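You operate a simulated robot arm through the tools that you are given. There is no shell and no other tool. Be economical: measure what you need, move in short steps, check, and stop when the job is done.

You run a simulated two-armed robot. Do the job below in one go: nothing can be reset, and whatever is moved stays where it is left.

JOB
Rinse, clear the list, cap large tube 61 and switch the sampler off.
Fine: the tube ends in its hole. Set down upright: large tube.

The check looks at the end state, three seconds after you hand in, the way a careful person would. Anything else that was tipped, shoved, dropped, spilled or broken makes it a failure. A push-on lid holds only when it is set on centred and level and pressed home; a screw cap is set on level and turned clockwise until tight.

ROBOT AND FRAMES
Two 7-joint arms with two-finger parallel grippers on one trunk, on a base that drives. Base frame: it is fixed to the floor where the robot stands at the start and does not move with it; the origin is under the middle of the robot, x ahead of it, y to its left, z up; the surface under the hand at the start is at about z = 0.194. Readings come in m, rad, newtons and seconds.
The left shoulder is at the start at [0.05, 0.168, 1.06], the right one opposite. Places, roughly: arm lock lever [1.1, 0, 1]; depth switch [0.8, 0.1, 0.9]; dwell switch [0.8, 0, 0.9]; fuse holder [0.8, -0.1, 0.9]; sampler bench [0.8, -0.4, 0.9]; sampler power switch [0.8, 0.2, 0.9]. Payload 1.57 kg a hand.
The tool frame of a hand sits at the grasp point between the pads (the TCP): z along the fingers, y along the line on which they close. The tips reach 0.03 m beyond it. Largest opening 0.08 m; finger width 0.017, thickness 0.012; the body of the gripper, 0.04 by 0.082 m, starts 0.08 m behind the TCP.
Orientation is that of the tool frame in the base frame, as [roll, pitch, yaw] about the fixed x, y, z axes, in that order (R = Rz(yaw) Ry(pitch) Rx(roll)). With the fingers straight down and closing along the base's y, the tool's x points along the base's -x, its y along +y and its z along -z.

CONTROLS
- The arms move only by the tool send_rows. It takes "left_commands", "right_commands" or both (then of equal length, played together; a hand with none holds still); each is a list of rows, each an object (a shift or turn left out is 0, a gripper value left out holds the last) with "offset": the shift along the tool's x, y, z in units of 200 mm (1.0 is 200 mm), a list of three; "rotation": the turn, a rotation vector about the tool's x, y, z in units of 45 degrees (1.0 is 45 degrees), a list of three; "fingers": the finger opening in m, from 0 to 0.08. In form: [{"offset": [tx, ty, tz], "rotation": [ax, ay, az], "fingers": fingers}, ...]. A call has 1 to 12 rows; each row is the pose to reach, as a shift and turn from the pose commanded when the call began, along the tool's axes at that moment. A call with a number of a shift or a turn outside -1 to 1 is refused whole. Rows are played at 5 a second. More than 0.05 m and 0.15 rad between two rows, or a gripper value outside its range, and nothing of the call is played. A pose out of reach is approached as far as the arm can. The call stops where the force on the tool passes 40 N (or 10 N more than at its start, if that is more) or the arm is blocked; 0.2 s more then pass. Each finger travels about 0.045 m/s and halts on what it meets, pressing with about 29 N; the grip force reading is that of the motor and also rises with nothing between the fingers. The clock runs only during rows and for 0.2 s after the last one: add rows that repeat a pose to give the fingers time. It gives the time, the measured TCP pose, the force on the tool (base axes), the opening and the grip force at its end, in the units of the frame above (readings bear some noise), with the torque about the TCP (base axes, N m) and any sound that the robot's microphone picked up, and new pictures: "views" is both (left out), scene, wrist or none (wrist: the cameras of the hands that moved).
- Cameras (640 x 400 px; columns grow to the right, rows downward): "scene" is now at [0.1229, -0.0276, 1.3075]; the picture's right is [-0.24, -0.97, 0.00], its down [-0.18, 0.04, -0.98] and it looks along [0.96, -0.23, -0.18] (base axes); focal length 278 px, centre (320, 200). "left" rides on the left gripper at [0.072, 0.007, -0.122] in its tool frame; the picture's right is [-0.09, 1.00, 0.00], its down [-0.84, -0.08, -0.54] and it looks along [-0.54, -0.05, 0.84] (tool axes); focal length 238 px, centre (320, 200). "right" rides on the right gripper at [0.072, -0.007, -0.122] in its tool frame; the picture's right is [0.09, 1.00, 0.00], its down [-0.84, 0.08, -0.54] and it looks along [-0.54, 0.05, 0.84] (tool axes); focal length 238 px, centre (320, 200).
- move_column(by): slides the trunk up (or, below 0, down) by that many m; the arms and the scene camera ride with it, the base frame stays. It gives what a move gives, with no picture.
- steer(legs): drives the robot by 1 to 6 legs, each [ahead, left, turn to the left] in m, m and rad, along the robot's own axes; the way and the turn of a leg run together, so that a leg with both is an arc; at most 1.5 m and 3.142 rad a leg. The arms and the cameras ride along, it lands a little off, and it stops where it bumps. It gives what a move gives, and a new picture of the scene camera.
- aim_head(pan, tilt): turns the head with the scene camera to pan (to the left, within 1.396 rad either way) and tilt (down, from -0.506 to 1.204), counted from straight ahead of the robot. It gives what a move gives, and a new picture of the scene camera.
- locate(camera, pixels): for up to 12 pixels [column, row] of the newest picture of that camera ("zoom" is the newest enlarged one), the place [x, y, z] in the base frame of the surface seen there, good to about 0.002 m, but the place of the scene camera against the robot may be out by one fixed shift of up to 0.012 m in any direction. It takes no simulated time.
- enlarge(camera, box): a new picture of the part [left, top, right, bottom] of that camera's present view, enlarged. It takes no simulated time.
- sign_off(): hands the job in; it is judged then, once.

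Work in short steps. Measure before you move; look again where a grasp or a placing could have gone wrong, and mend it. You have 80 turns and 260 pictures in all, those below and enlarged ones among them. Open the grippers and draw the arms clear of the work before you hand the job in, unless the task says otherwise; then end with one line.

The tools are called after "Request:" as name(argument=value, ...) on one line, values as JSON. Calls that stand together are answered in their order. send_rows: Moves the arms, as the interface text tells. Its arguments: {"type":"object","properties":{"left_commands":{"type":"array"},"right_commands":{"type":"array"},"views":{"type":"string","enum":["both","scene","wrist","none"]}},"required":[]} The other tools are called the same way: move_column (by) slides the trunk up or down; steer (legs) drives the base; aim_head (pan, tilt) turns the head that bears the scene camera; locate (camera, pixels) gives the place of the surface under pixels of a picture; enlarge (camera, box) takes an enlarged picture of a part of a camera's view; sign_off () hands the job in.

At the start:

```text
time_s: 0.0
left_tcp_pos: [0.3936, 0.1198, 1.2435]
left_ee_rot: [-3.138, 0.002, -3.14]
left_contact_force: [0.4, 0.6, 0.1]
left_ft_torque: [0.03, -0.02, 0.0]
left_finger_gap: 0.0799
left_gripper_force: 0.0
right_tcp_pos: [0.4291, -0.2728, 1.2183]
right_ee_rot: [-3.142, 0.0, 3.139]
right_contact_force: [0.5, -0.1, 0.3]
right_ft_torque: [0.02, -0.05, -0.01]
right_finger_gap: 0.0799
right_gripper_force: 0.0
trunk travel left (down, up): [-0.229, 0.214]
robot x, y, heading: [-0.0025, -0.0036, -0.004]
head pan, tilt: [-0.237, 0.182]
```

scene: 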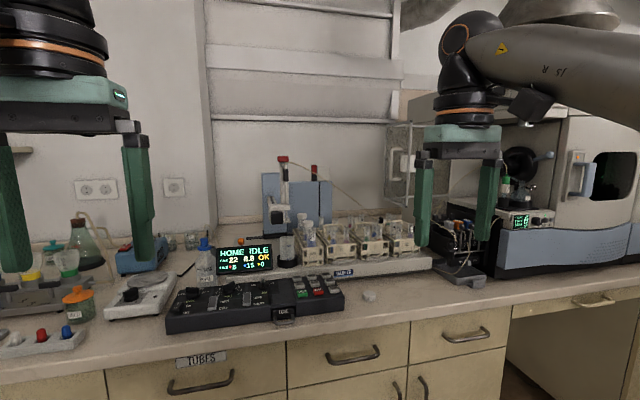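
right: 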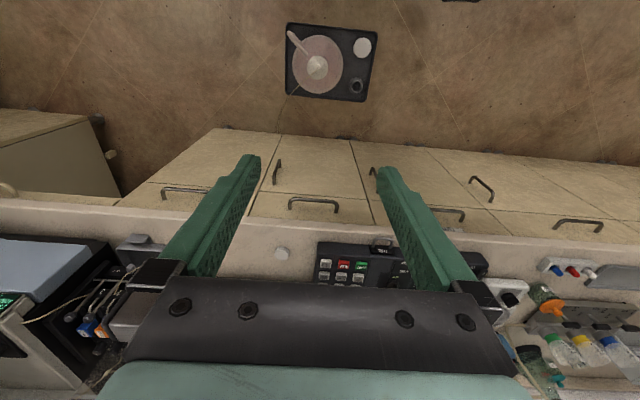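
left: 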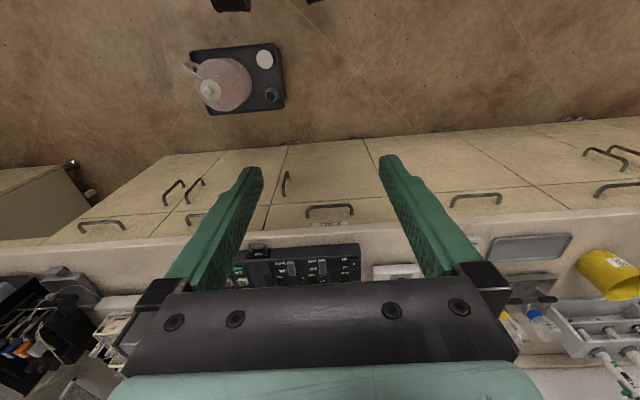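

The scene shows a sampler keyboard at about (255,300), a display at (245,258), and racks on the right. I enlarge these parts to read the labels.

Request:
enlarge(camera="scene", box=[160, 230, 360, 340])

Request:
enlarge(camera="scene", box=[260, 140, 460, 290])

Request:
enlarge(camera="scene", box=[0, 200, 220, 360])

```text
3.20 times, centred on (260, 285) of scene
```

zoom: 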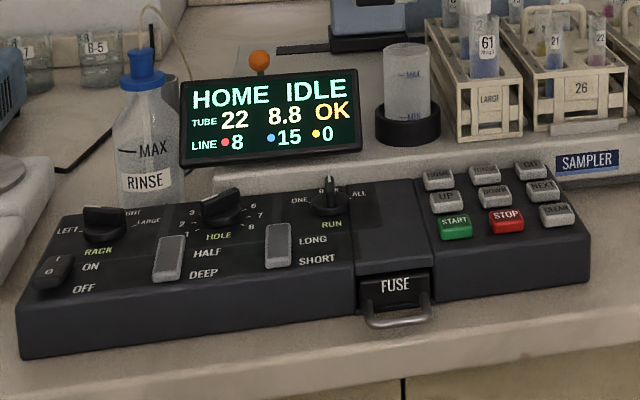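

```text
2.67 times, centred on (360, 215) of scene
```

zoom: 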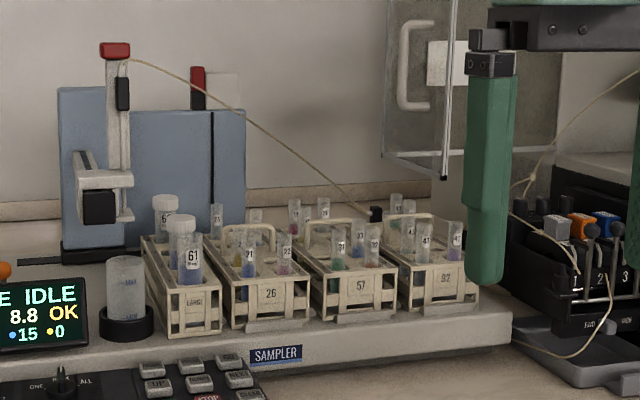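

```text
2.50 times, centred on (110, 280) of scene
```

zoom: 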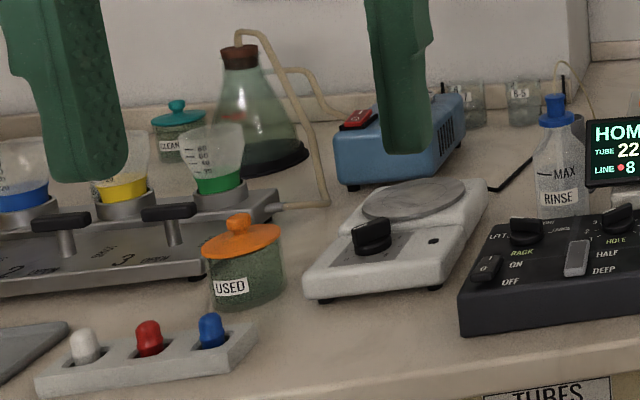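

Tube 61 seems to have a white top at around (330,225). I enlarge that and the keypad further.

Request:
enlarge(camera="scene", box=[295, 205, 355, 270])

Request:
enlarge(camera="scene", box=[170, 275, 270, 330])

Request:
enlarge(camera="scene", box=[260, 265, 360, 325])

Request:
enlarge(camera="scene", box=[340, 190, 500, 310])

```text
6.15 times, centred on (325, 238) of scene
```

zoom: 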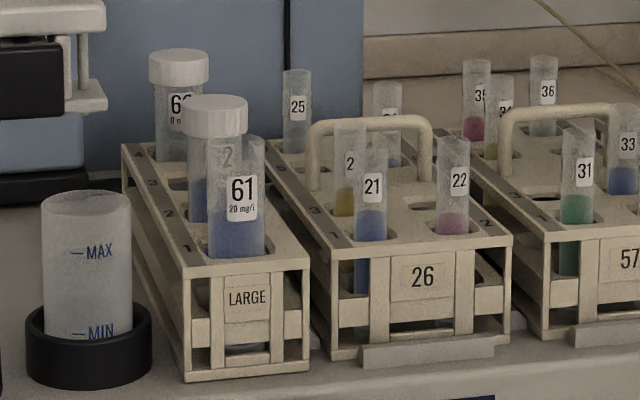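

```text
6.40 times, centred on (220, 302) of scene
```

zoom: 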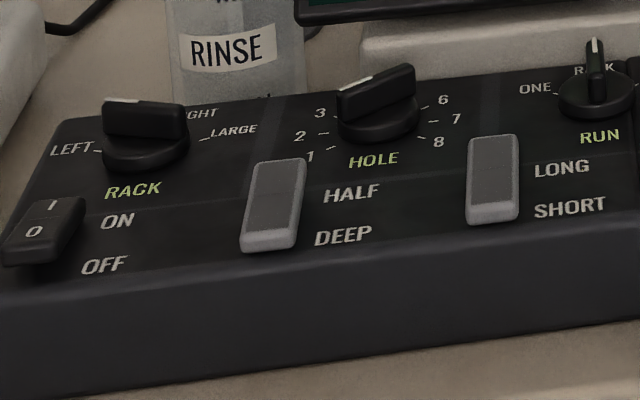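

```text
6.40 times, centred on (310, 295) of scene
```

zoom: 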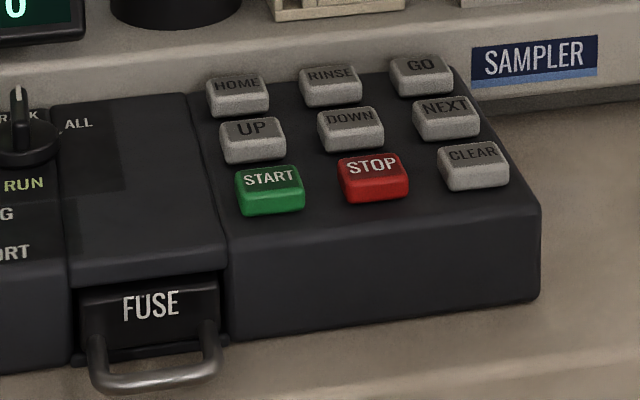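

```text
3.33 times, centred on (420, 250) of scene
```

zoom: 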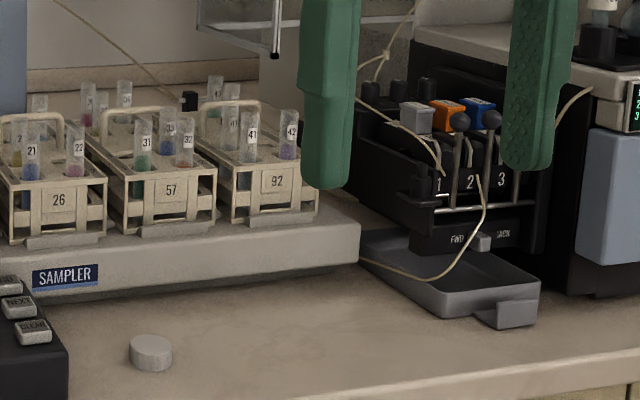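

The large rack shows 61 open in front (hole 1) with capped 62 behind it, and a loose white cap lies on the bench at (369,295). I look closely at the cap, and locate the key points.

Request:
locate(camera="scene", pixels=[[369, 294], [370, 299], [304, 294], [320, 292], [334, 289], [311, 279], [325, 277], [182, 294], [176, 311], [318, 234], [317, 226], [400, 318]])

Request:
enlarge(camera="scene", box=[350, 280, 390, 305])

Request:
enlarge(camera="scene", box=[250, 145, 350, 225])

Request:
enlarge(camera="scene", box=[190, 225, 310, 300])

```text
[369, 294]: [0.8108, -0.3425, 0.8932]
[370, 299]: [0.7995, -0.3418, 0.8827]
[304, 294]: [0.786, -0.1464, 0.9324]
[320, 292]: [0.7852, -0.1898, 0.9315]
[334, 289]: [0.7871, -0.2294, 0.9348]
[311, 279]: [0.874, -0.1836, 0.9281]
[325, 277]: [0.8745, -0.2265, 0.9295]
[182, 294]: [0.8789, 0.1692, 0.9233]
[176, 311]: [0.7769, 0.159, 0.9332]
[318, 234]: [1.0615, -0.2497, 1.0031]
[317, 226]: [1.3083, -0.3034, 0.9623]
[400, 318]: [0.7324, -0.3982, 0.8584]
```

```text
16.00 times, centred on (370, 292) of scene
```

zoom: 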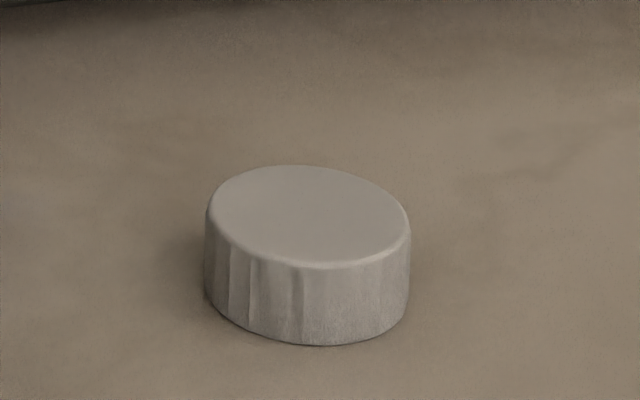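

```text
5.00 times, centred on (300, 185) of scene
```

zoom: 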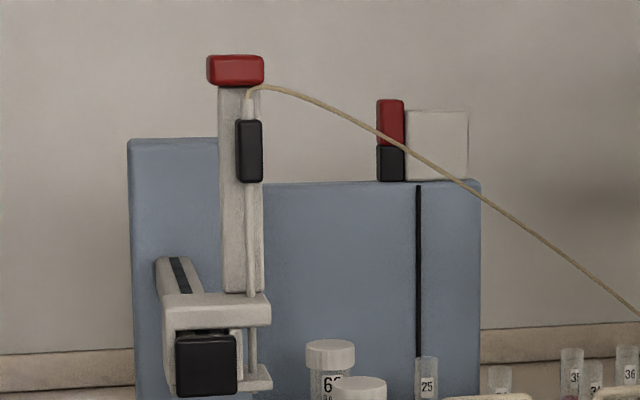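

```text
5.33 times, centred on (250, 262) of scene
```

zoom: 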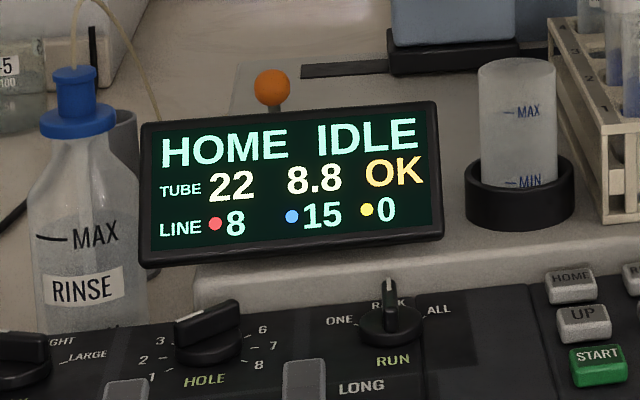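

The cap lies flat side up. The keys are at about x 0.79–0.87, beyond comfortable reach, so I drive 0.25 m ahead (hands at z 1.22 clear the bench items) and tilt the head down.

Request:
steer(legs=[[0.25, 0, 0]])

Request:
aim_head(pan=-0.2, tilt=0.5)

```text
time_s: 1.0
left_tcp_pos: [0.4107, 0.124, 1.2423]
left_ee_rot: [3.142, -0.001, -3.139]
left_contact_force: [0.4, -0.5, -0.2]
left_ft_torque: [0.01, -0.05, -0.03]
left_finger_gap: 0.0799
left_gripper_force: 0.0
right_tcp_pos: [0.4492, -0.2701, 1.2164]
right_ee_rot: [3.141, -0.001, 3.141]
right_contact_force: [-0.1, -0.5, -0.6]
right_ft_torque: [-0.01, -0.01, 0.02]
right_finger_gap: 0.08
right_gripper_force: 0.0
trunk travel left (down, up): [-0.229, 0.214]
robot x, y, heading: [0.0187, 0.0037, 0.001]
head pan, tilt: [-0.237, 0.182]
stopped in leg 1: the robot was blocked; the commanded pose is now the measured one
```

scene: 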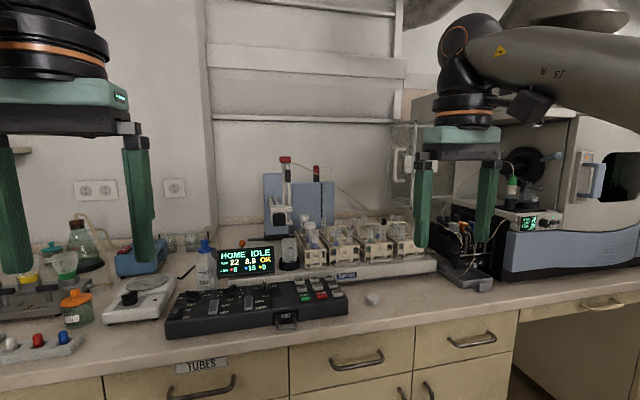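

```text
time_s: 1.8
left_tcp_pos: [0.4125, 0.1226, 1.2425]
left_ee_rot: [3.141, -0.003, -3.136]
left_contact_force: [0.3, -0.3, 0.4]
left_ft_torque: [0.0, -0.04, -0.02]
left_finger_gap: 0.0801
left_gripper_force: 0.2
right_tcp_pos: [0.45, -0.269, 1.2156]
right_ee_rot: [-3.14, -0.004, 3.141]
right_contact_force: [-0.2, 0.7, -0.3]
right_ft_torque: [0.04, 0.01, 0.01]
right_finger_gap: 0.08
right_gripper_force: 0.0
trunk travel left (down, up): [-0.229, 0.214]
robot x, y, heading: [0.021, -0.001, 0.003]
head pan, tilt: [-0.201, 0.499]
```

scene: 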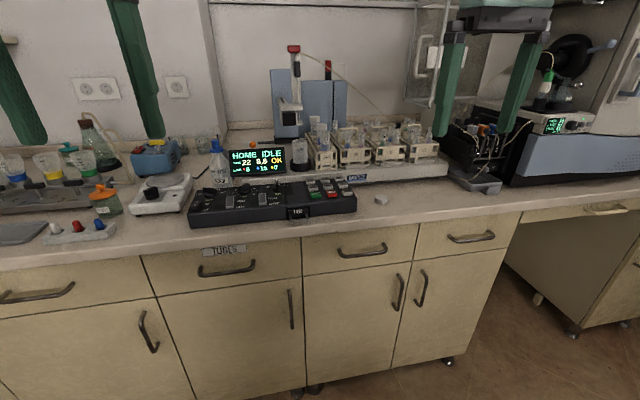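

The base was blocked after 2 cm. I look at what lies on the floor ahead using the wrist pictures.

Request:
send_rows(left_commands=[{"fingers": 0.08}], right_commands=[{"fingers": 0.08}], views="wrist")

Request:
aim_head(pan=0, tilt=1.2)

```text
time_s: 2.2
left_tcp_pos: [0.4137, 0.1228, 1.2423]
left_ee_rot: [-3.141, -0.001, -3.136]
left_contact_force: [-0.2, 0.0, -0.3]
left_ft_torque: [-0.02, 0.02, 0.0]
left_finger_gap: 0.0798
left_gripper_force: 0.1
right_tcp_pos: [0.4492, -0.2709, 1.216]
right_ee_rot: [3.141, -0.005, 3.141]
right_contact_force: [0.0, 0.1, 0.6]
right_ft_torque: [0.02, -0.03, 0.0]
right_finger_gap: 0.08
right_gripper_force: 0.1
trunk travel left (down, up): [-0.229, 0.214]
robot x, y, heading: [0.0191, 0.0014, 0.001]
head pan, tilt: [-0.201, 0.499]
```

right: 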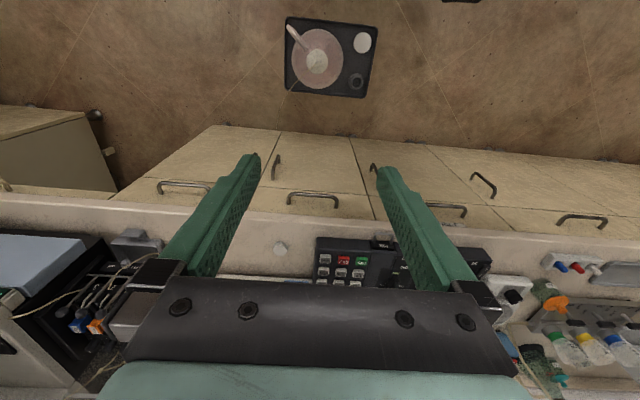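
left: 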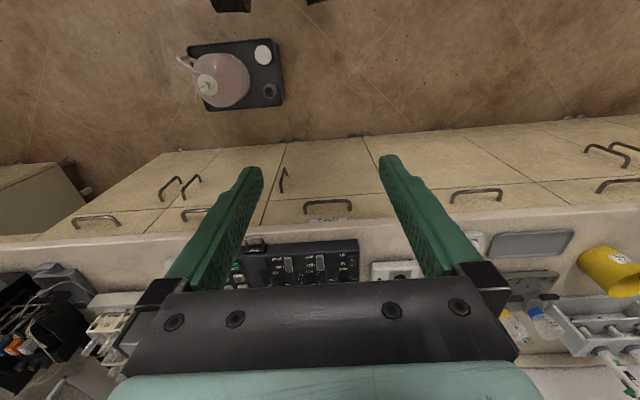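

```text
time_s: 3.2
left_tcp_pos: [0.4127, 0.1221, 1.2414]
left_ee_rot: [3.141, -0.005, -3.137]
left_contact_force: [0.1, 0.8, -0.2]
left_ft_torque: [-0.03, 0.0, 0.02]
left_finger_gap: 0.0799
left_gripper_force: 0.0
right_tcp_pos: [0.4505, -0.2698, 1.2168]
right_ee_rot: [-3.141, -0.005, 3.141]
right_contact_force: [-0.9, 0.1, 0.1]
right_ft_torque: [0.02, 0.0, -0.01]
right_finger_gap: 0.0803
right_gripper_force: 0.1
trunk travel left (down, up): [-0.229, 0.214]
robot x, y, heading: [0.0184, 0.0019, 0.004]
head pan, tilt: [0.0, 1.201]
```

scene: 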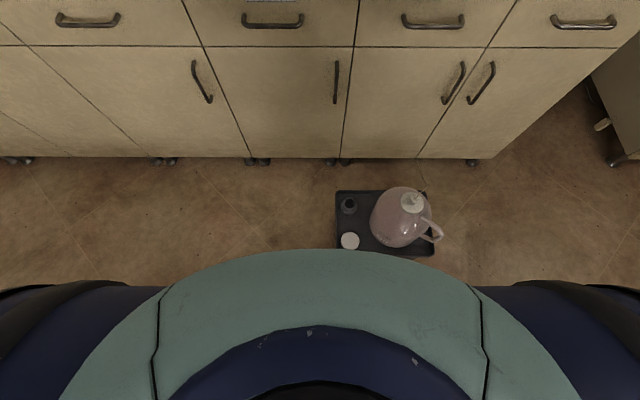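

A tray with a carboy stands on the floor right ahead, which is what blocked the base. I measure it and the cabinet front.

Request:
locate(camera="scene", pixels=[[340, 192], [336, 245], [432, 252], [420, 210], [400, 215], [340, 243], [330, 163], [160, 158], [480, 158], [250, 200]])

Request:
locate(camera="right", pixels=[[287, 20], [378, 26], [285, 92], [364, 98], [308, 62]])

Request:
enlarge(camera="scene", box=[300, 150, 480, 270])

```text
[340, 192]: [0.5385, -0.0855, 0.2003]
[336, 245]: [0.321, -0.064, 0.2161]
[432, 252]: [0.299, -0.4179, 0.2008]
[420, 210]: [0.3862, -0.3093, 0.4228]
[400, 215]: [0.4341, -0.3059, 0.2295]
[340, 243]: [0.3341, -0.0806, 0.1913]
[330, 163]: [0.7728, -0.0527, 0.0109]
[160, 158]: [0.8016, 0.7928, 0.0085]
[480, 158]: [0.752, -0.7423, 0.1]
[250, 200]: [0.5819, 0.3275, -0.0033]
```

```text
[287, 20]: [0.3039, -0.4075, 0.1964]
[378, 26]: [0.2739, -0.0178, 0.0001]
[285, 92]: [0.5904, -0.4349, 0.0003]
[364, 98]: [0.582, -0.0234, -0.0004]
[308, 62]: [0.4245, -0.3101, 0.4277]
```

```text
3.33 times, centred on (390, 210) of scene
```

zoom: 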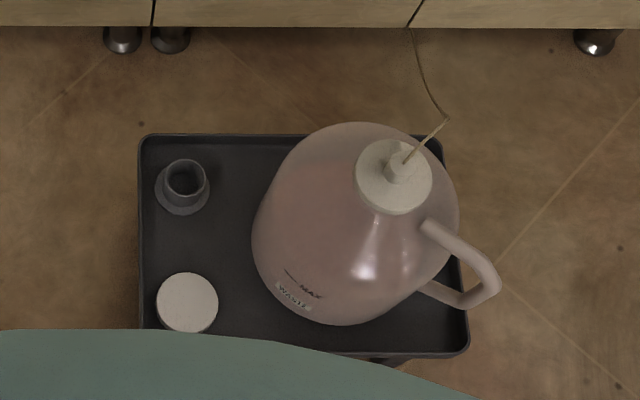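

The tray occupies x 0.30–0.54, y −0.42…−0.07, so I go round it on the left. I first raise the trunk for clearance, then drive left and ahead.

Request:
move_column(by=0.12)

Request:
steer(legs=[[-0.05, 0, 0], [0, 0.27, 0], [0.3, 0, 0]])

Request:
aim_head(pan=-0.3, tilt=0.75)

```text
time_s: 4.7
left_tcp_pos: [0.4132, 0.1217, 1.362]
left_ee_rot: [3.141, -0.004, -3.139]
left_contact_force: [0.3, -0.3, 0.3]
left_ft_torque: [-0.02, 0.04, 0.02]
left_finger_gap: 0.08
left_gripper_force: 0.0
right_tcp_pos: [0.4487, -0.2709, 1.3373]
right_ee_rot: [3.141, -0.004, -3.141]
right_contact_force: [-0.2, -0.5, 0.5]
right_ft_torque: [-0.01, 0.01, -0.01]
right_finger_gap: 0.0801
right_gripper_force: 0.0
trunk travel left (down, up): [-0.349, 0.094]
robot x, y, heading: [0.0137, 0.0034, -0.002]
head pan, tilt: [0.0, 1.201]
```

```text
time_s: 9.9
left_tcp_pos: [0.6628, 0.3958, 1.3626]
left_ee_rot: [3.141, -0.003, -3.136]
left_contact_force: [-0.1, 0.2, 0.6]
left_ft_torque: [-0.02, 0.03, -0.03]
left_finger_gap: 0.0799
left_gripper_force: 0.2
right_tcp_pos: [0.6996, 0.0042, 1.3353]
right_ee_rot: [3.14, -0.002, -3.14]
right_contact_force: [0.1, -0.5, -1.1]
right_ft_torque: [0.02, 0.02, -0.02]
right_finger_gap: 0.0799
right_gripper_force: 0.0
trunk travel left (down, up): [-0.349, 0.094]
robot x, y, heading: [0.2705, 0.269, 0.005]
head pan, tilt: [0.0, 1.201]
```

scene: 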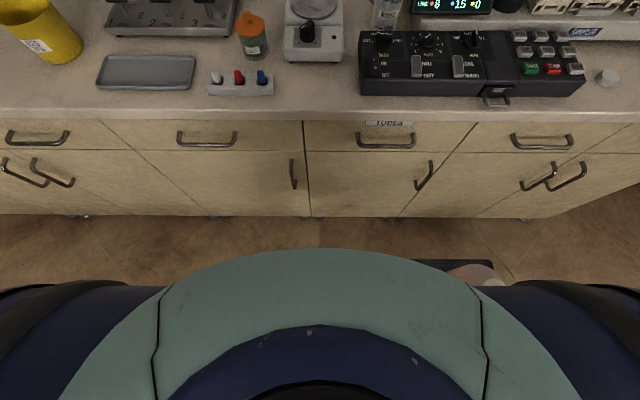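

```text
time_s: 10.8
left_tcp_pos: [0.6609, 0.3968, 1.3613]
left_ee_rot: [-3.142, -0.003, -3.133]
left_contact_force: [0.6, 0.9, -0.7]
left_ft_torque: [-0.04, 0.03, 0.03]
left_finger_gap: 0.0801
left_gripper_force: 0.1
right_tcp_pos: [0.6987, 0.0041, 1.3377]
right_ee_rot: [-3.14, -0.002, -3.14]
right_contact_force: [0.4, -0.6, 0.4]
right_ft_torque: [0.02, -0.04, -0.02]
right_finger_gap: 0.0799
right_gripper_force: 0.1
trunk travel left (down, up): [-0.349, 0.094]
robot x, y, heading: [0.2686, 0.2755, 0.007]
head pan, tilt: [-0.3, 0.75]
```

scene: 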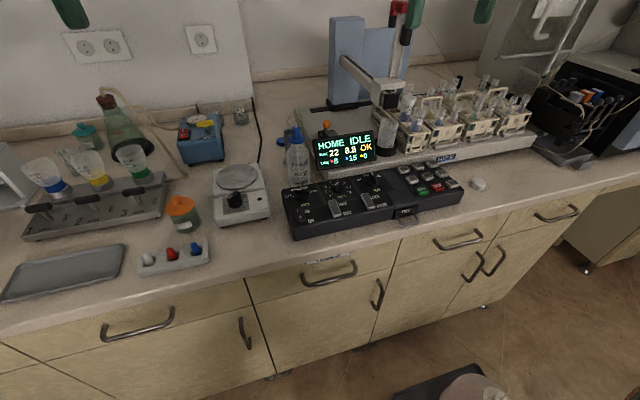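

It went around without a bump. I advance another 0.12 m toward the counter and aim the head at the sampler.

Request:
steer(legs=[[0.12, 0, 0]])

Request:
aim_head(pan=-0.65, tilt=0.65)

```text
time_s: 12.0
left_tcp_pos: [0.7819, 0.3958, 1.3612]
left_ee_rot: [3.141, -0.004, -3.133]
left_contact_force: [0.3, 0.3, 0.2]
left_ft_torque: [-0.03, -0.02, 0.0]
left_finger_gap: 0.0802
left_gripper_force: 0.1
right_tcp_pos: [0.8196, 0.0043, 1.3365]
right_ee_rot: [-3.141, -0.005, -3.138]
right_contact_force: [1.0, 0.2, -0.6]
right_ft_torque: [0.01, 0.0, 0.02]
right_finger_gap: 0.0804
right_gripper_force: 0.0
trunk travel left (down, up): [-0.349, 0.094]
robot x, y, heading: [0.3882, 0.2727, 0.004]
head pan, tilt: [-0.3, 0.75]
```

scene: 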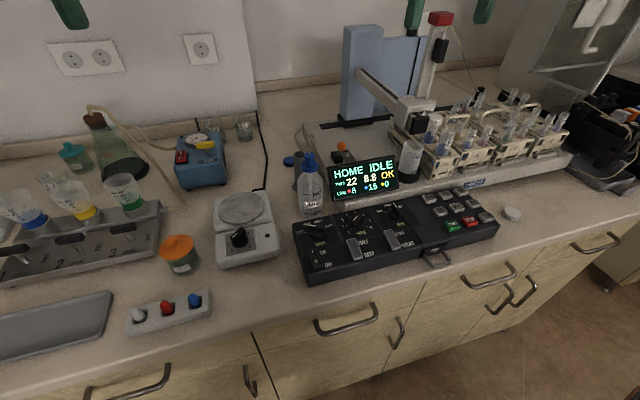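

```text
time_s: 12.8
left_tcp_pos: [0.7795, 0.3967, 1.3618]
left_ee_rot: [3.141, -0.002, -3.135]
left_contact_force: [0.4, 0.2, 0.1]
left_ft_torque: [-0.01, 0.0, 0.02]
left_finger_gap: 0.0802
left_gripper_force: 0.1
right_tcp_pos: [0.817, 0.003, 1.3374]
right_ee_rot: [3.139, -0.001, -3.14]
right_contact_force: [0.2, 0.1, -1.3]
right_ft_torque: [0.01, 0.01, 0.01]
right_finger_gap: 0.0802
right_gripper_force: 0.0
trunk travel left (down, up): [-0.349, 0.094]
robot x, y, heading: [0.3894, 0.2773, 0.007]
head pan, tilt: [-0.649, 0.649]
```

scene: 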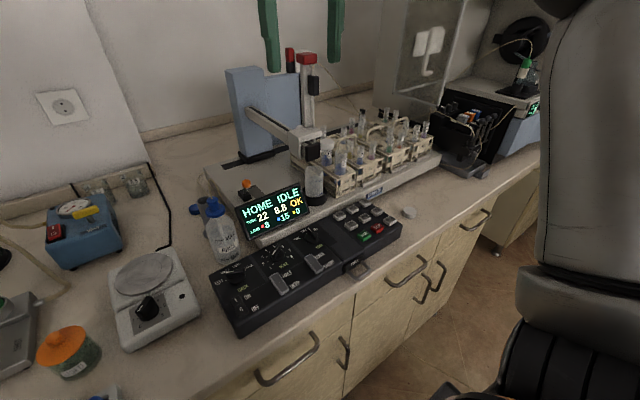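

Now I have a close view. I enlarge the controls, the arm with lock lever, and the rack.

Request:
enlarge(camera="scene", box=[190, 170, 420, 340])

Request:
enlarge(camera="scene", box=[210, 40, 350, 240])

Request:
enlarge(camera="scene", box=[280, 100, 440, 220])

Request:
enlarge(camera="scene", box=[205, 255, 300, 325])

```text
2.35 times, centred on (305, 255) of scene
```

zoom: 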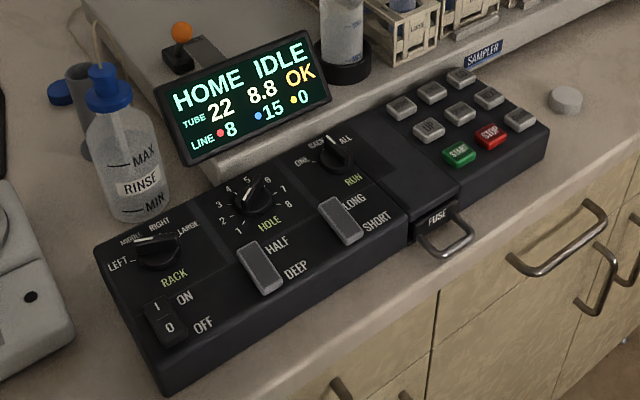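

```text
2.00 times, centred on (280, 140) of scene
```

zoom: 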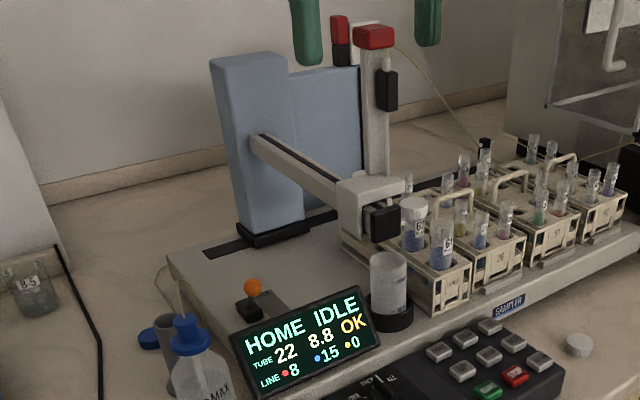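

```text
3.33 times, centred on (360, 160) of scene
```

zoom: 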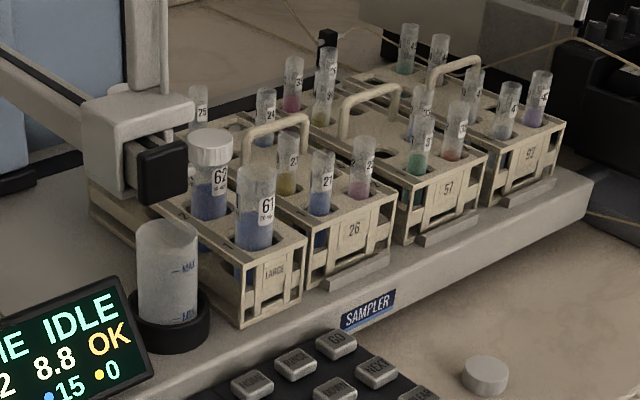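

```text
5.71 times, centred on (252, 290) of scene
```

zoom: 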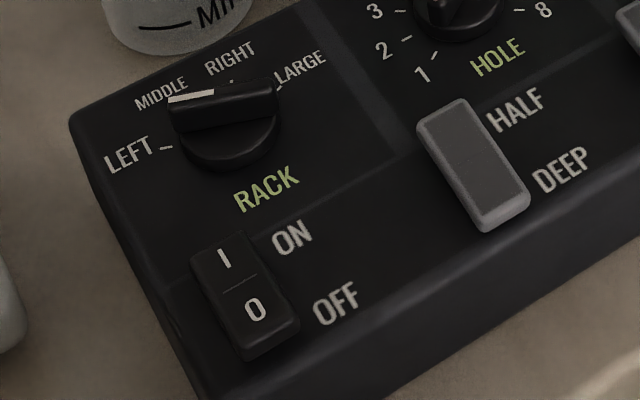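

I read HOME IDLE, TUBE 22; 61 is open in front of capped 62. I bring the right hand, fingers closing, above the keypad so the wrist camera can measure the keys.

Request:
send_rows(right_commands=[{"offset": [0, -0.2, 0.1], "fingers": 0.0}, {"offset": [0, -0.4, 0.25]}, {"offset": [0, -0.55, 0.42]}, {"offset": [0, -0.7, 0.6]}, {"offset": [0, -0.8, 0.75]}, {"offset": [0, -0.8, 0.75]}])

```text
time_s: 14.2
left_tcp_pos: [0.78, 0.3969, 1.3622]
left_ee_rot: [-3.138, -0.001, -3.135]
left_contact_force: [0.2, 0.7, -0.3]
left_ft_torque: [-0.01, 0.01, -0.02]
left_finger_gap: 0.0799
left_gripper_force: 0.0
right_tcp_pos: [0.8175, -0.1558, 1.1858]
right_ee_rot: [-3.141, -0.001, -3.138]
right_contact_force: [1.3, 0.2, 1.0]
right_ft_torque: [-0.02, -0.01, -0.01]
right_finger_gap: 0.0001
right_gripper_force: 20.9
trunk travel left (down, up): [-0.349, 0.094]
robot x, y, heading: [0.388, 0.2753, 0.009]
head pan, tilt: [-0.649, 0.649]
```

scene: 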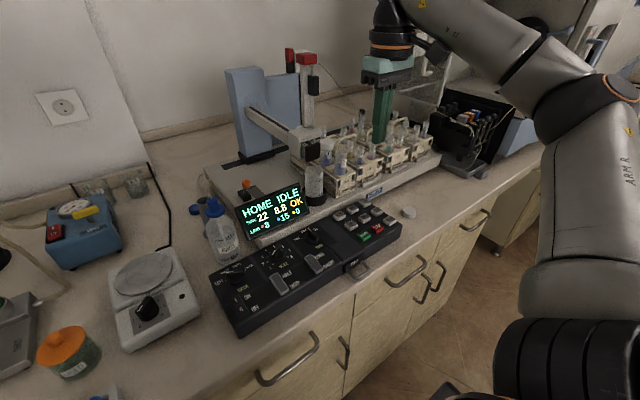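
right: 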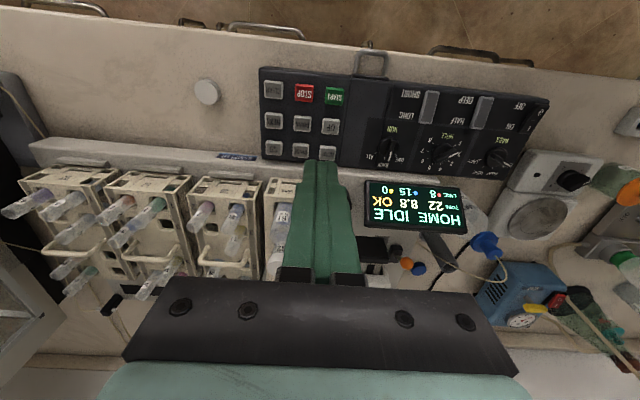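

The wrist picture shows RINSE at (300,150), CLEAR at (272,89) and the cap at (206,92). I locate these.

Request:
locate(camera="right", pixels=[[300, 150], [272, 89], [303, 93], [328, 153], [272, 148], [206, 91], [206, 103], [519, 104], [508, 127], [275, 222], [290, 200]])

Request:
locate(camera="scene", pixels=[[353, 208], [378, 220], [409, 211], [341, 148], [346, 212]])

Request:
enlarge(camera="right", box=[180, 50, 560, 200])

Request:
enlarge(camera="scene", box=[280, 130, 420, 250])

```text
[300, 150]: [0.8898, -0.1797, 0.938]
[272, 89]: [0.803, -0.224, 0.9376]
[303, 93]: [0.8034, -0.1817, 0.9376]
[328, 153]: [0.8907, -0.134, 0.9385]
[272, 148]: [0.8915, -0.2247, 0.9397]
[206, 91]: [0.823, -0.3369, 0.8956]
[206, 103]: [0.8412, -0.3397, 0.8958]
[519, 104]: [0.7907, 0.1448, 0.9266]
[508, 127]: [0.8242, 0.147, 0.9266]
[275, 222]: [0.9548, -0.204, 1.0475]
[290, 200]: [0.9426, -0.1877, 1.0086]
```

```text
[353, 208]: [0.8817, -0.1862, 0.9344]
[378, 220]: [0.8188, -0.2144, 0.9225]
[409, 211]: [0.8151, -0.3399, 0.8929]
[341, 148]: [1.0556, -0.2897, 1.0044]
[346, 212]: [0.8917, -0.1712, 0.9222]
```

```text
1.68 times, centred on (370, 125) of right
```

zoom: 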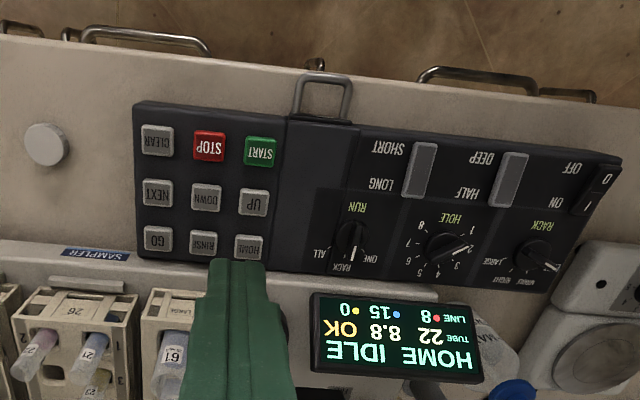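

```text
3.33 times, centred on (350, 190) of scene
```

zoom: 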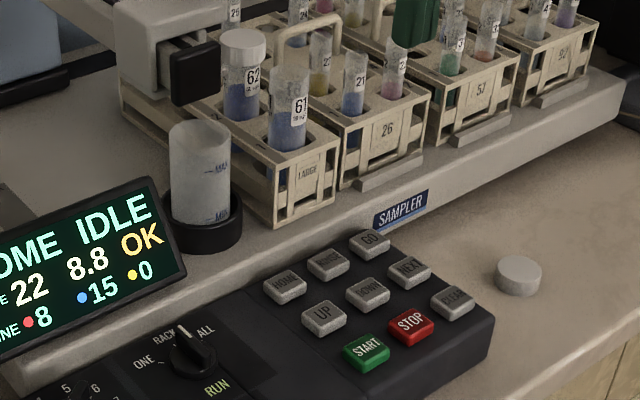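

RINSE is at (0.890,−0.180,0.938), CLEAR at (0.803,−0.224,0.938), and tube 61's top near (0.955,−0.204,1.05). Before approaching I check where the sampler's head, cup and display stand.

Request:
locate(camera="scene", pixels=[[313, 151], [306, 140], [304, 58], [315, 167], [315, 195], [276, 192], [240, 210], [246, 183], [342, 152], [329, 143]])

Request:
enlarge(camera="scene", box=[280, 120, 360, 210])

Request:
enlarge(camera="scene", box=[180, 170, 270, 270])

```text
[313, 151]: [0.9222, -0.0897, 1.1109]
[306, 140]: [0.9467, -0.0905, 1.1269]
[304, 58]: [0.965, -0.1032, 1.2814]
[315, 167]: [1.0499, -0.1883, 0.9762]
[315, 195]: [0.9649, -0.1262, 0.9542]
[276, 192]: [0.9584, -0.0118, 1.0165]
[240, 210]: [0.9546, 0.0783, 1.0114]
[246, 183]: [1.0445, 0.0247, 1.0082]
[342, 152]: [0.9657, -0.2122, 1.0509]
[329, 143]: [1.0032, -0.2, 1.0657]
```

```text
4.44 times, centred on (320, 165) of scene
```

zoom: 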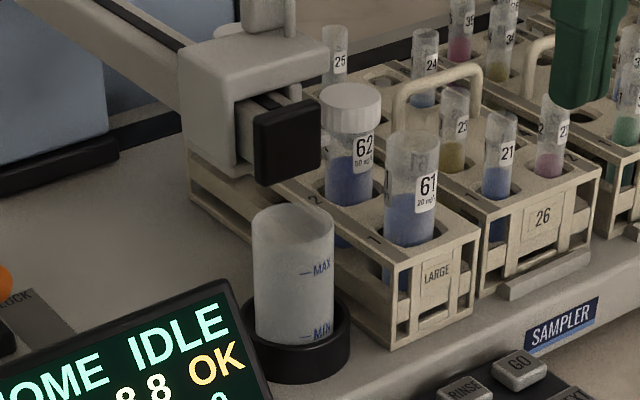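

```text
4.00 times, centred on (225, 220) of scene
```

zoom: 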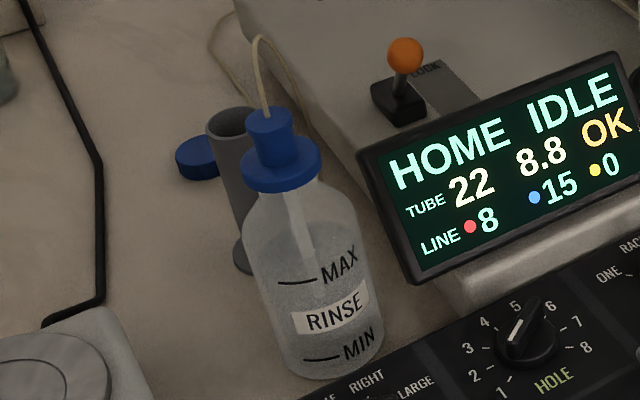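

The sampler head is at (0.92,−0.09,1.11), near the key, so I tilt the hand 0.6 rad back toward the robot to keep the body clear, then hover above RINSE.

Request:
send_rows(right_commands=[{"offset": [-0.05, -0.02, 0.15], "rotation": [0, -0.17, 0], "fingers": 0.0}, {"offset": [-0.1, -0.05, 0.32], "rotation": [0, -0.34, 0]}, {"offset": [-0.17, -0.08, 0.5], "rotation": [0, -0.51, 0]}, {"offset": [-0.25, -0.12, 0.7], "rotation": [0, -0.68, 0]}, {"offset": [-0.3125, -0.12, 0.86], "rotation": [0, -0.764, 0]}, {"offset": [-0.3125, -0.12, 0.97], "rotation": [0, -0.764, 0]}, {"offset": [-0.3125, -0.12, 0.97], "rotation": [0, -0.764, 0]}])

```text
time_s: 15.8
left_tcp_pos: [0.7803, 0.3963, 1.3613]
left_ee_rot: [-3.141, -0.001, -3.136]
left_contact_force: [0.1, 0.5, -0.5]
left_ft_torque: [0.0, -0.02, -0.01]
left_finger_gap: 0.08
left_gripper_force: 0.0
right_tcp_pos: [0.8813, -0.1796, 0.993]
right_ee_rot: [3.14, 0.597, -3.137]
right_contact_force: [-0.4, -0.9, -0.2]
right_ft_torque: [0.01, 0.02, 0.02]
right_finger_gap: 0.0
right_gripper_force: 21.0
trunk travel left (down, up): [-0.349, 0.094]
robot x, y, heading: [0.3848, 0.274, 0.003]
head pan, tilt: [-0.649, 0.649]
```

scene: 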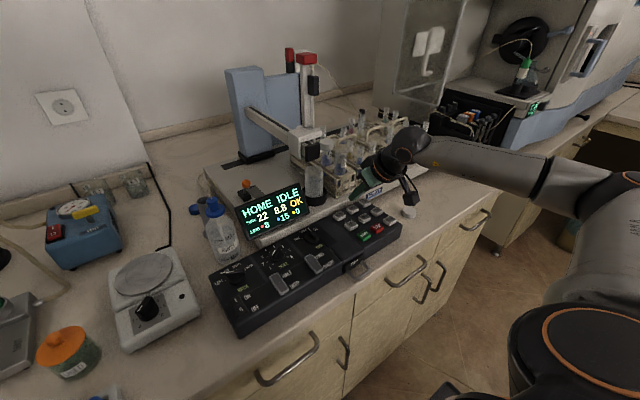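
right: 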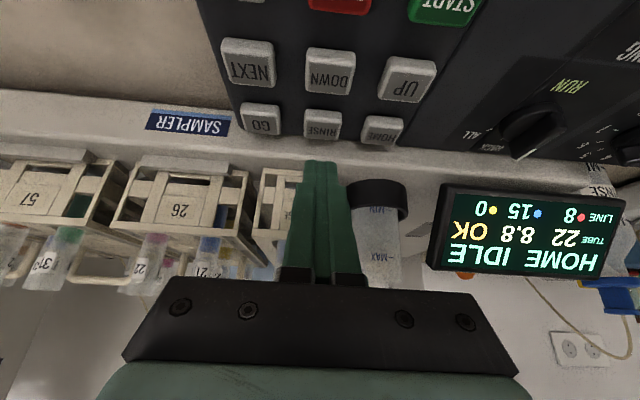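

The fingertip is at (320,165) with RINSE behind it at (323,122). I re-measure the key from this closer view.

Request:
locate(camera="right", pixels=[[323, 118], [307, 112], [340, 113], [263, 112], [321, 163]])

```text
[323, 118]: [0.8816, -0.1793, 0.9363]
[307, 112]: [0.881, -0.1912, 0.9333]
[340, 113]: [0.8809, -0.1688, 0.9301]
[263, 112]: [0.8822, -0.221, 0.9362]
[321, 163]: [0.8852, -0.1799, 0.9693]
```

The key centre is (0.887,−0.180), top 0.937, below my lowest fingertip edge at z≈0.963. I press down about 31 mm in small steps, then lift.

Request:
send_rows(right_commands=[{"offset": [0.056, 0, 0.0827]}, {"offset": [0.0675, 0, 0.0992]}, {"offset": [0.0787, 0, 0.1158]}, {"offset": [0.0843, 0, 0.124]}, {"offset": [0.0843, 0, 0.124]}, {"offset": [0, 0, 0]}, {"offset": [0, 0, -0.2]}, {"offset": [0, 0, -0.4]}, {"offset": [0, 0, -0.6]}])

```text
time_s: 17.8
left_tcp_pos: [0.7798, 0.3974, 1.3615]
left_ee_rot: [-3.139, -0.001, -3.136]
left_contact_force: [-0.4, -0.5, -0.6]
left_ft_torque: [-0.02, 0.02, 0.0]
left_finger_gap: 0.0802
left_gripper_force: 0.0
right_tcp_pos: [0.8101, -0.1754, 1.091]
right_ee_rot: [-3.141, 0.596, -3.139]
right_contact_force: [0.2, 0.0, -0.1]
right_ft_torque: [-0.01, -0.02, 0.03]
right_finger_gap: 0.0
right_gripper_force: 21.2
trunk travel left (down, up): [-0.349, 0.094]
robot x, y, heading: [0.3867, 0.2735, 0.0]
head pan, tilt: [-0.649, 0.649]
heard: click
```

scene: 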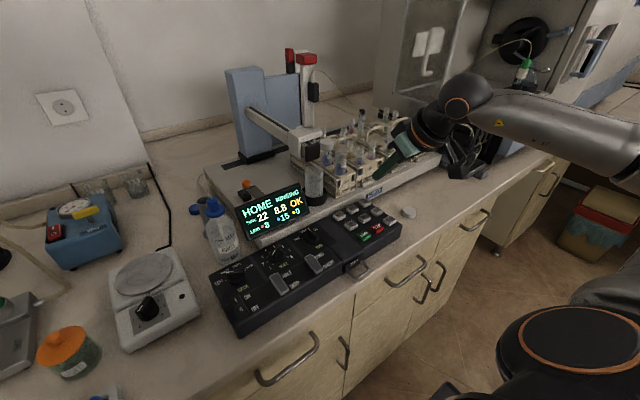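
right: 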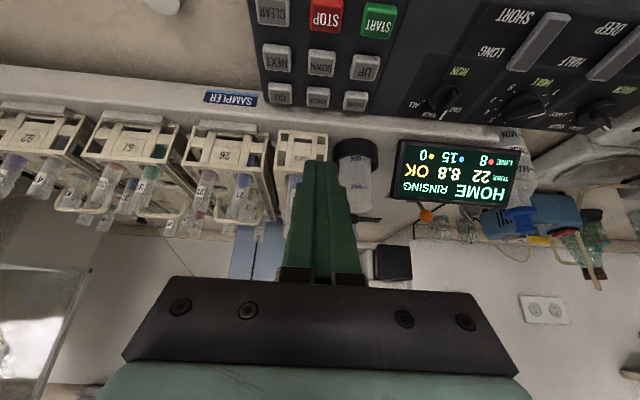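

The display reads RINSING. While it runs, I move the fingertip to hover above CLEAR and wait.

Request:
send_rows(right_commands=[{"offset": [0.1, -0.1, 0.1]}, {"offset": [0.22, -0.2, 0.22]}, {"offset": [0.354, -0.243, 0.37]}, {"offset": [0.354, -0.243, 0.37]}, {"offset": [0.354, -0.243, 0.37]}, {"offset": [0.354, -0.243, 0.37]}, {"offset": [0.354, -0.243, 0.37]}, {"offset": [0.354, -0.243, 0.37]}, {"offset": [0.354, -0.243, 0.37]}, {"offset": [0.354, -0.243, 0.37]}, {"offset": [0.354, -0.243, 0.37]}, {"offset": [0.354, -0.243, 0.37]}])

```text
time_s: 20.4
left_tcp_pos: [0.7792, 0.3961, 1.3621]
left_ee_rot: [3.141, -0.001, -3.135]
left_contact_force: [-0.5, -0.1, 0.7]
left_ft_torque: [-0.01, -0.02, 0.05]
left_finger_gap: 0.0799
left_gripper_force: 0.1
right_tcp_pos: [0.7951, -0.2299, 0.9885]
right_ee_rot: [-3.141, 0.596, -3.14]
right_contact_force: [0.7, 0.1, 0.4]
right_ft_torque: [-0.02, 0.0, -0.01]
right_finger_gap: 0.0
right_gripper_force: 21.0
trunk travel left (down, up): [-0.349, 0.094]
robot x, y, heading: [0.3837, 0.274, 0.008]
head pan, tilt: [-0.649, 0.649]
```

scene: 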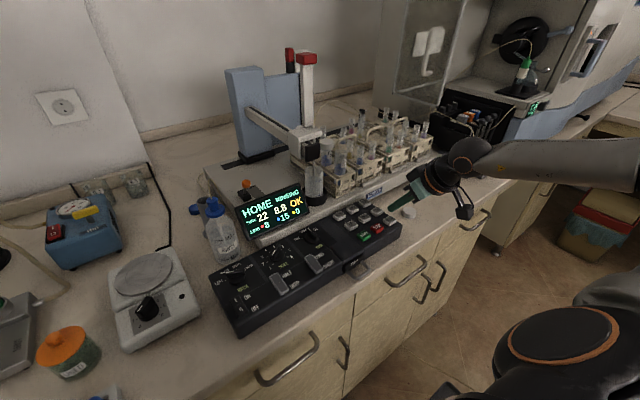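
right: 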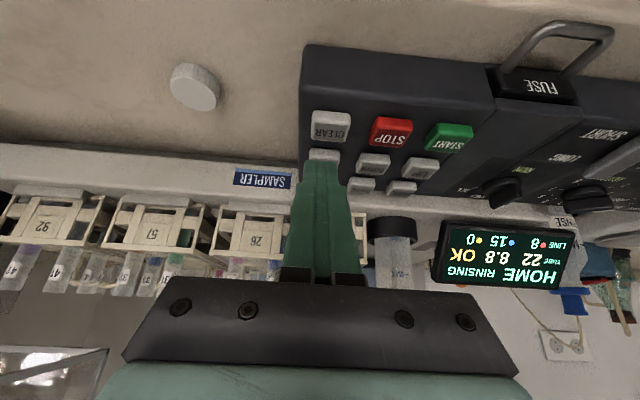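

Still RINSING with the needle lowered. I re-measure CLEAR at (331,125) and the cap at (195,87), and wait on.

Request:
locate(camera="right", pixels=[[331, 124], [318, 130], [345, 130], [195, 75], [175, 78], [214, 78], [194, 100]])

Request:
send_rows(right_commands=[{"fingers": 0.0}, {}, {}, {}, {}, {}, {}, {}, {}, {}, {}, {}], views="none")

Request:
enlarge(camera="scene", box=[210, 130, 350, 240])

```text
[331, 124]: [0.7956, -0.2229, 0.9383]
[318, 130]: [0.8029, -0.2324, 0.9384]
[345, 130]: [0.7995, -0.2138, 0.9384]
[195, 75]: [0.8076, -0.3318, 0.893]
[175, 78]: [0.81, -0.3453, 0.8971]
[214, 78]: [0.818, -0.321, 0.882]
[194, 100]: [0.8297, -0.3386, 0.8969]
```

```text
time_s: 23.0
left_tcp_pos: [0.7795, 0.3961, 1.362]
left_ee_rot: [-3.141, -0.003, -3.136]
left_contact_force: [-0.9, 0.4, 0.7]
left_ft_torque: [-0.02, 0.0, 0.0]
left_finger_gap: 0.0802
left_gripper_force: 0.1
right_tcp_pos: [0.7942, -0.2295, 0.9881]
right_ee_rot: [-3.141, 0.597, -3.14]
right_contact_force: [0.0, -0.3, 0.1]
right_ft_torque: [-0.01, -0.01, 0.0]
right_finger_gap: 0.0001
right_gripper_force: 21.8
trunk travel left (down, up): [-0.349, 0.094]
robot x, y, heading: [0.3861, 0.275, 0.006]
head pan, tilt: [-0.649, 0.649]
```

```text
3.64 times, centred on (280, 185) of scene
```

zoom: 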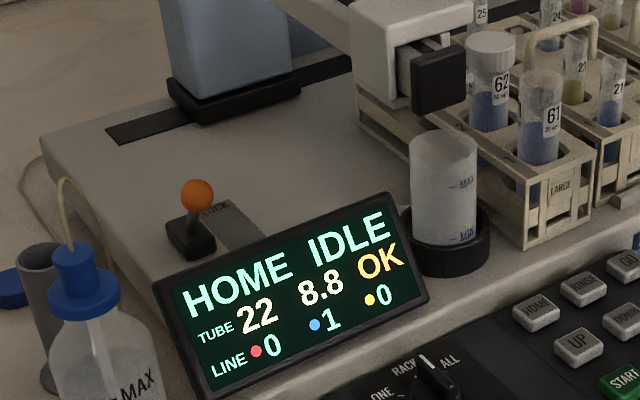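

Now IDLE with LINE 0/1/0: the rinse is done. I press CLEAR (centre (0.799,−0.223), top 0.938), shifting 6 mm in y and 4 mm back first.

Request:
send_rows(right_commands=[{"offset": [0.0165, 0.03, -0.011]}, {"offset": [0.0585, 0.03, 0.051]}, {"offset": [0.0725, 0.03, 0.0717]}, {"offset": [0.0837, 0.03, 0.088]}, {"offset": [0.091, 0.03, 0.0987]}, {"offset": [0.091, 0.03, 0.0987]}, {"offset": [0.0165, 0.03, -0.011]}, {"offset": [0, 0.03, -0.2]}, {"offset": [0, 0.03, -0.35]}, {"offset": [0, 0.03, -0.35]}])

Request:
enlarge(camera="scene", box=[210, 130, 350, 240])

```text
time_s: 25.2
left_tcp_pos: [0.78, 0.3972, 1.3619]
left_ee_rot: [-3.141, -0.002, -3.135]
left_contact_force: [0.6, 0.4, 0.2]
left_ft_torque: [-0.01, -0.01, 0.0]
left_finger_gap: 0.0801
left_gripper_force: 0.1
right_tcp_pos: [0.7536, -0.2237, 1.0498]
right_ee_rot: [-3.14, 0.596, -3.139]
right_contact_force: [-0.4, -0.1, 0.8]
right_ft_torque: [0.0, 0.02, -0.05]
right_finger_gap: 0.0001
right_gripper_force: 21.3
trunk travel left (down, up): [-0.349, 0.094]
robot x, y, heading: [0.3869, 0.2731, 0.005]
head pan, tilt: [-0.649, 0.649]
heard: click
```

scene: 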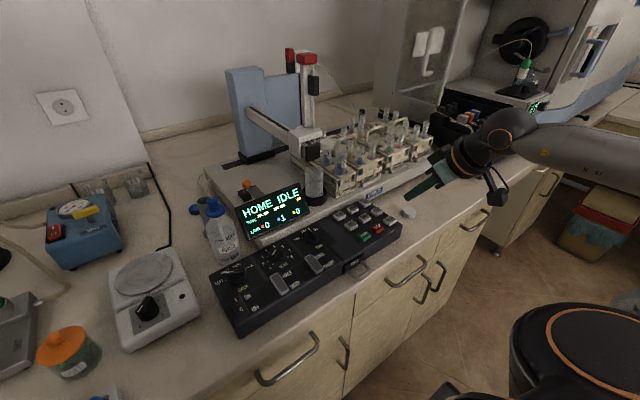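
right: 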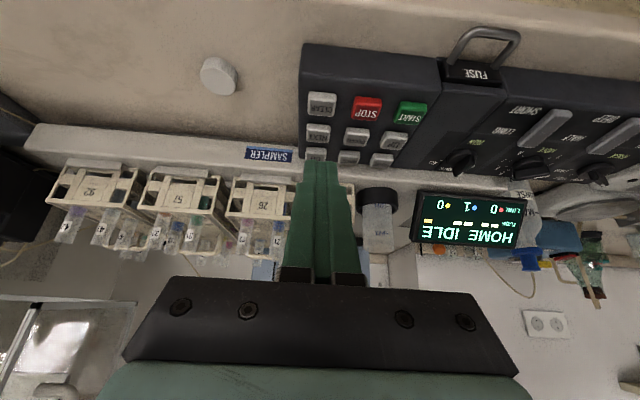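

```text
3.64 times, centred on (280, 185) of scene
```

zoom: 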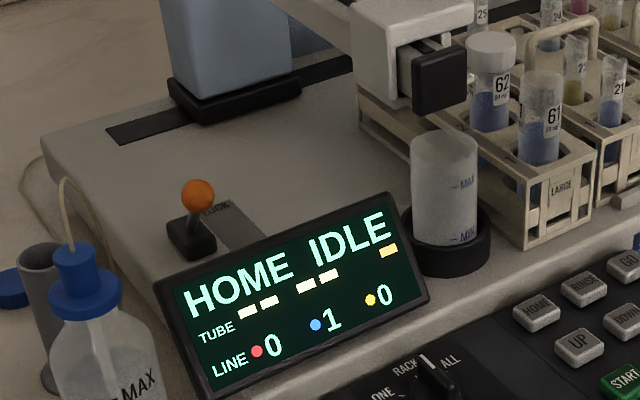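

The list is cleared (dashes). Now I straighten the hand, open it, and hover near the cap to measure it with the wrist camera.

Request:
send_rows(right_commands=[{"offset": [-0.06, -0.11, -0.05], "rotation": [0, 0.16, 0], "fingers": 0.06}, {"offset": [-0.12, -0.22, -0.05], "rotation": [0, 0.32, 0]}, {"offset": [-0.18, -0.33, -0.04], "rotation": [0, 0.48, 0]}, {"offset": [-0.24, -0.45, -0.02], "rotation": [0, 0.64, 0]}, {"offset": [-0.29, -0.56, 0.0165], "rotation": [0, 0.76, 0]}, {"offset": [-0.29, -0.56, 0.0165], "rotation": [0, 0.76, 0]}])

```text
time_s: 26.6
left_tcp_pos: [0.7798, 0.397, 1.3616]
left_ee_rot: [-3.14, -0.003, -3.134]
left_contact_force: [0.2, -0.9, -0.2]
left_ft_torque: [-0.01, 0.01, -0.02]
left_finger_gap: 0.08
left_gripper_force: 0.2
right_tcp_pos: [0.7781, -0.2303, 1.047]
right_ee_rot: [-3.14, 0.0, -3.141]
right_contact_force: [-0.3, -0.4, 1.0]
right_ft_torque: [-0.02, 0.02, 0.03]
right_finger_gap: 0.0602
right_gripper_force: 0.1
right hand out of reach, approached as far as the arm can: row 1, 2, 3, 4, 5, 6
trunk travel left (down, up): [-0.349, 0.094]
robot x, y, heading: [0.3888, 0.2723, 0.003]
head pan, tilt: [-0.649, 0.649]
```

scene: 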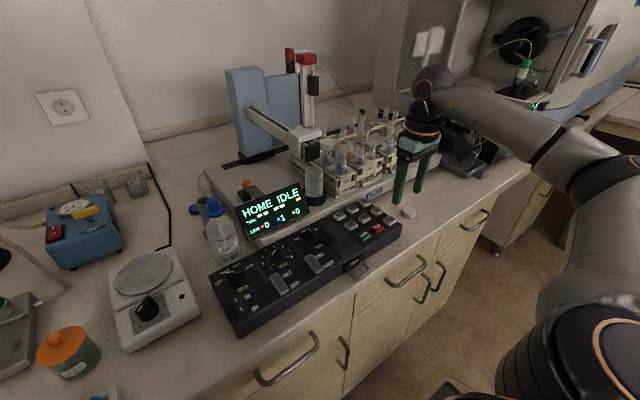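
right: 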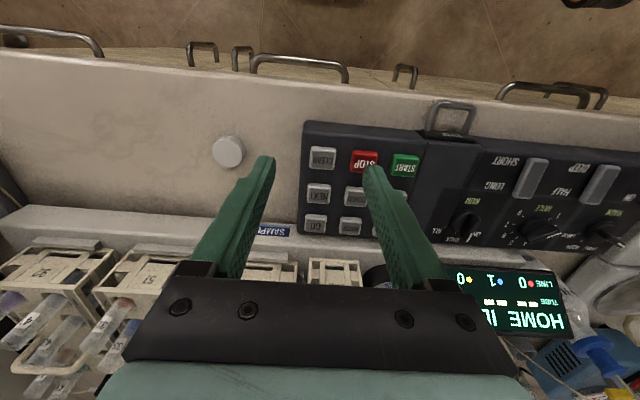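

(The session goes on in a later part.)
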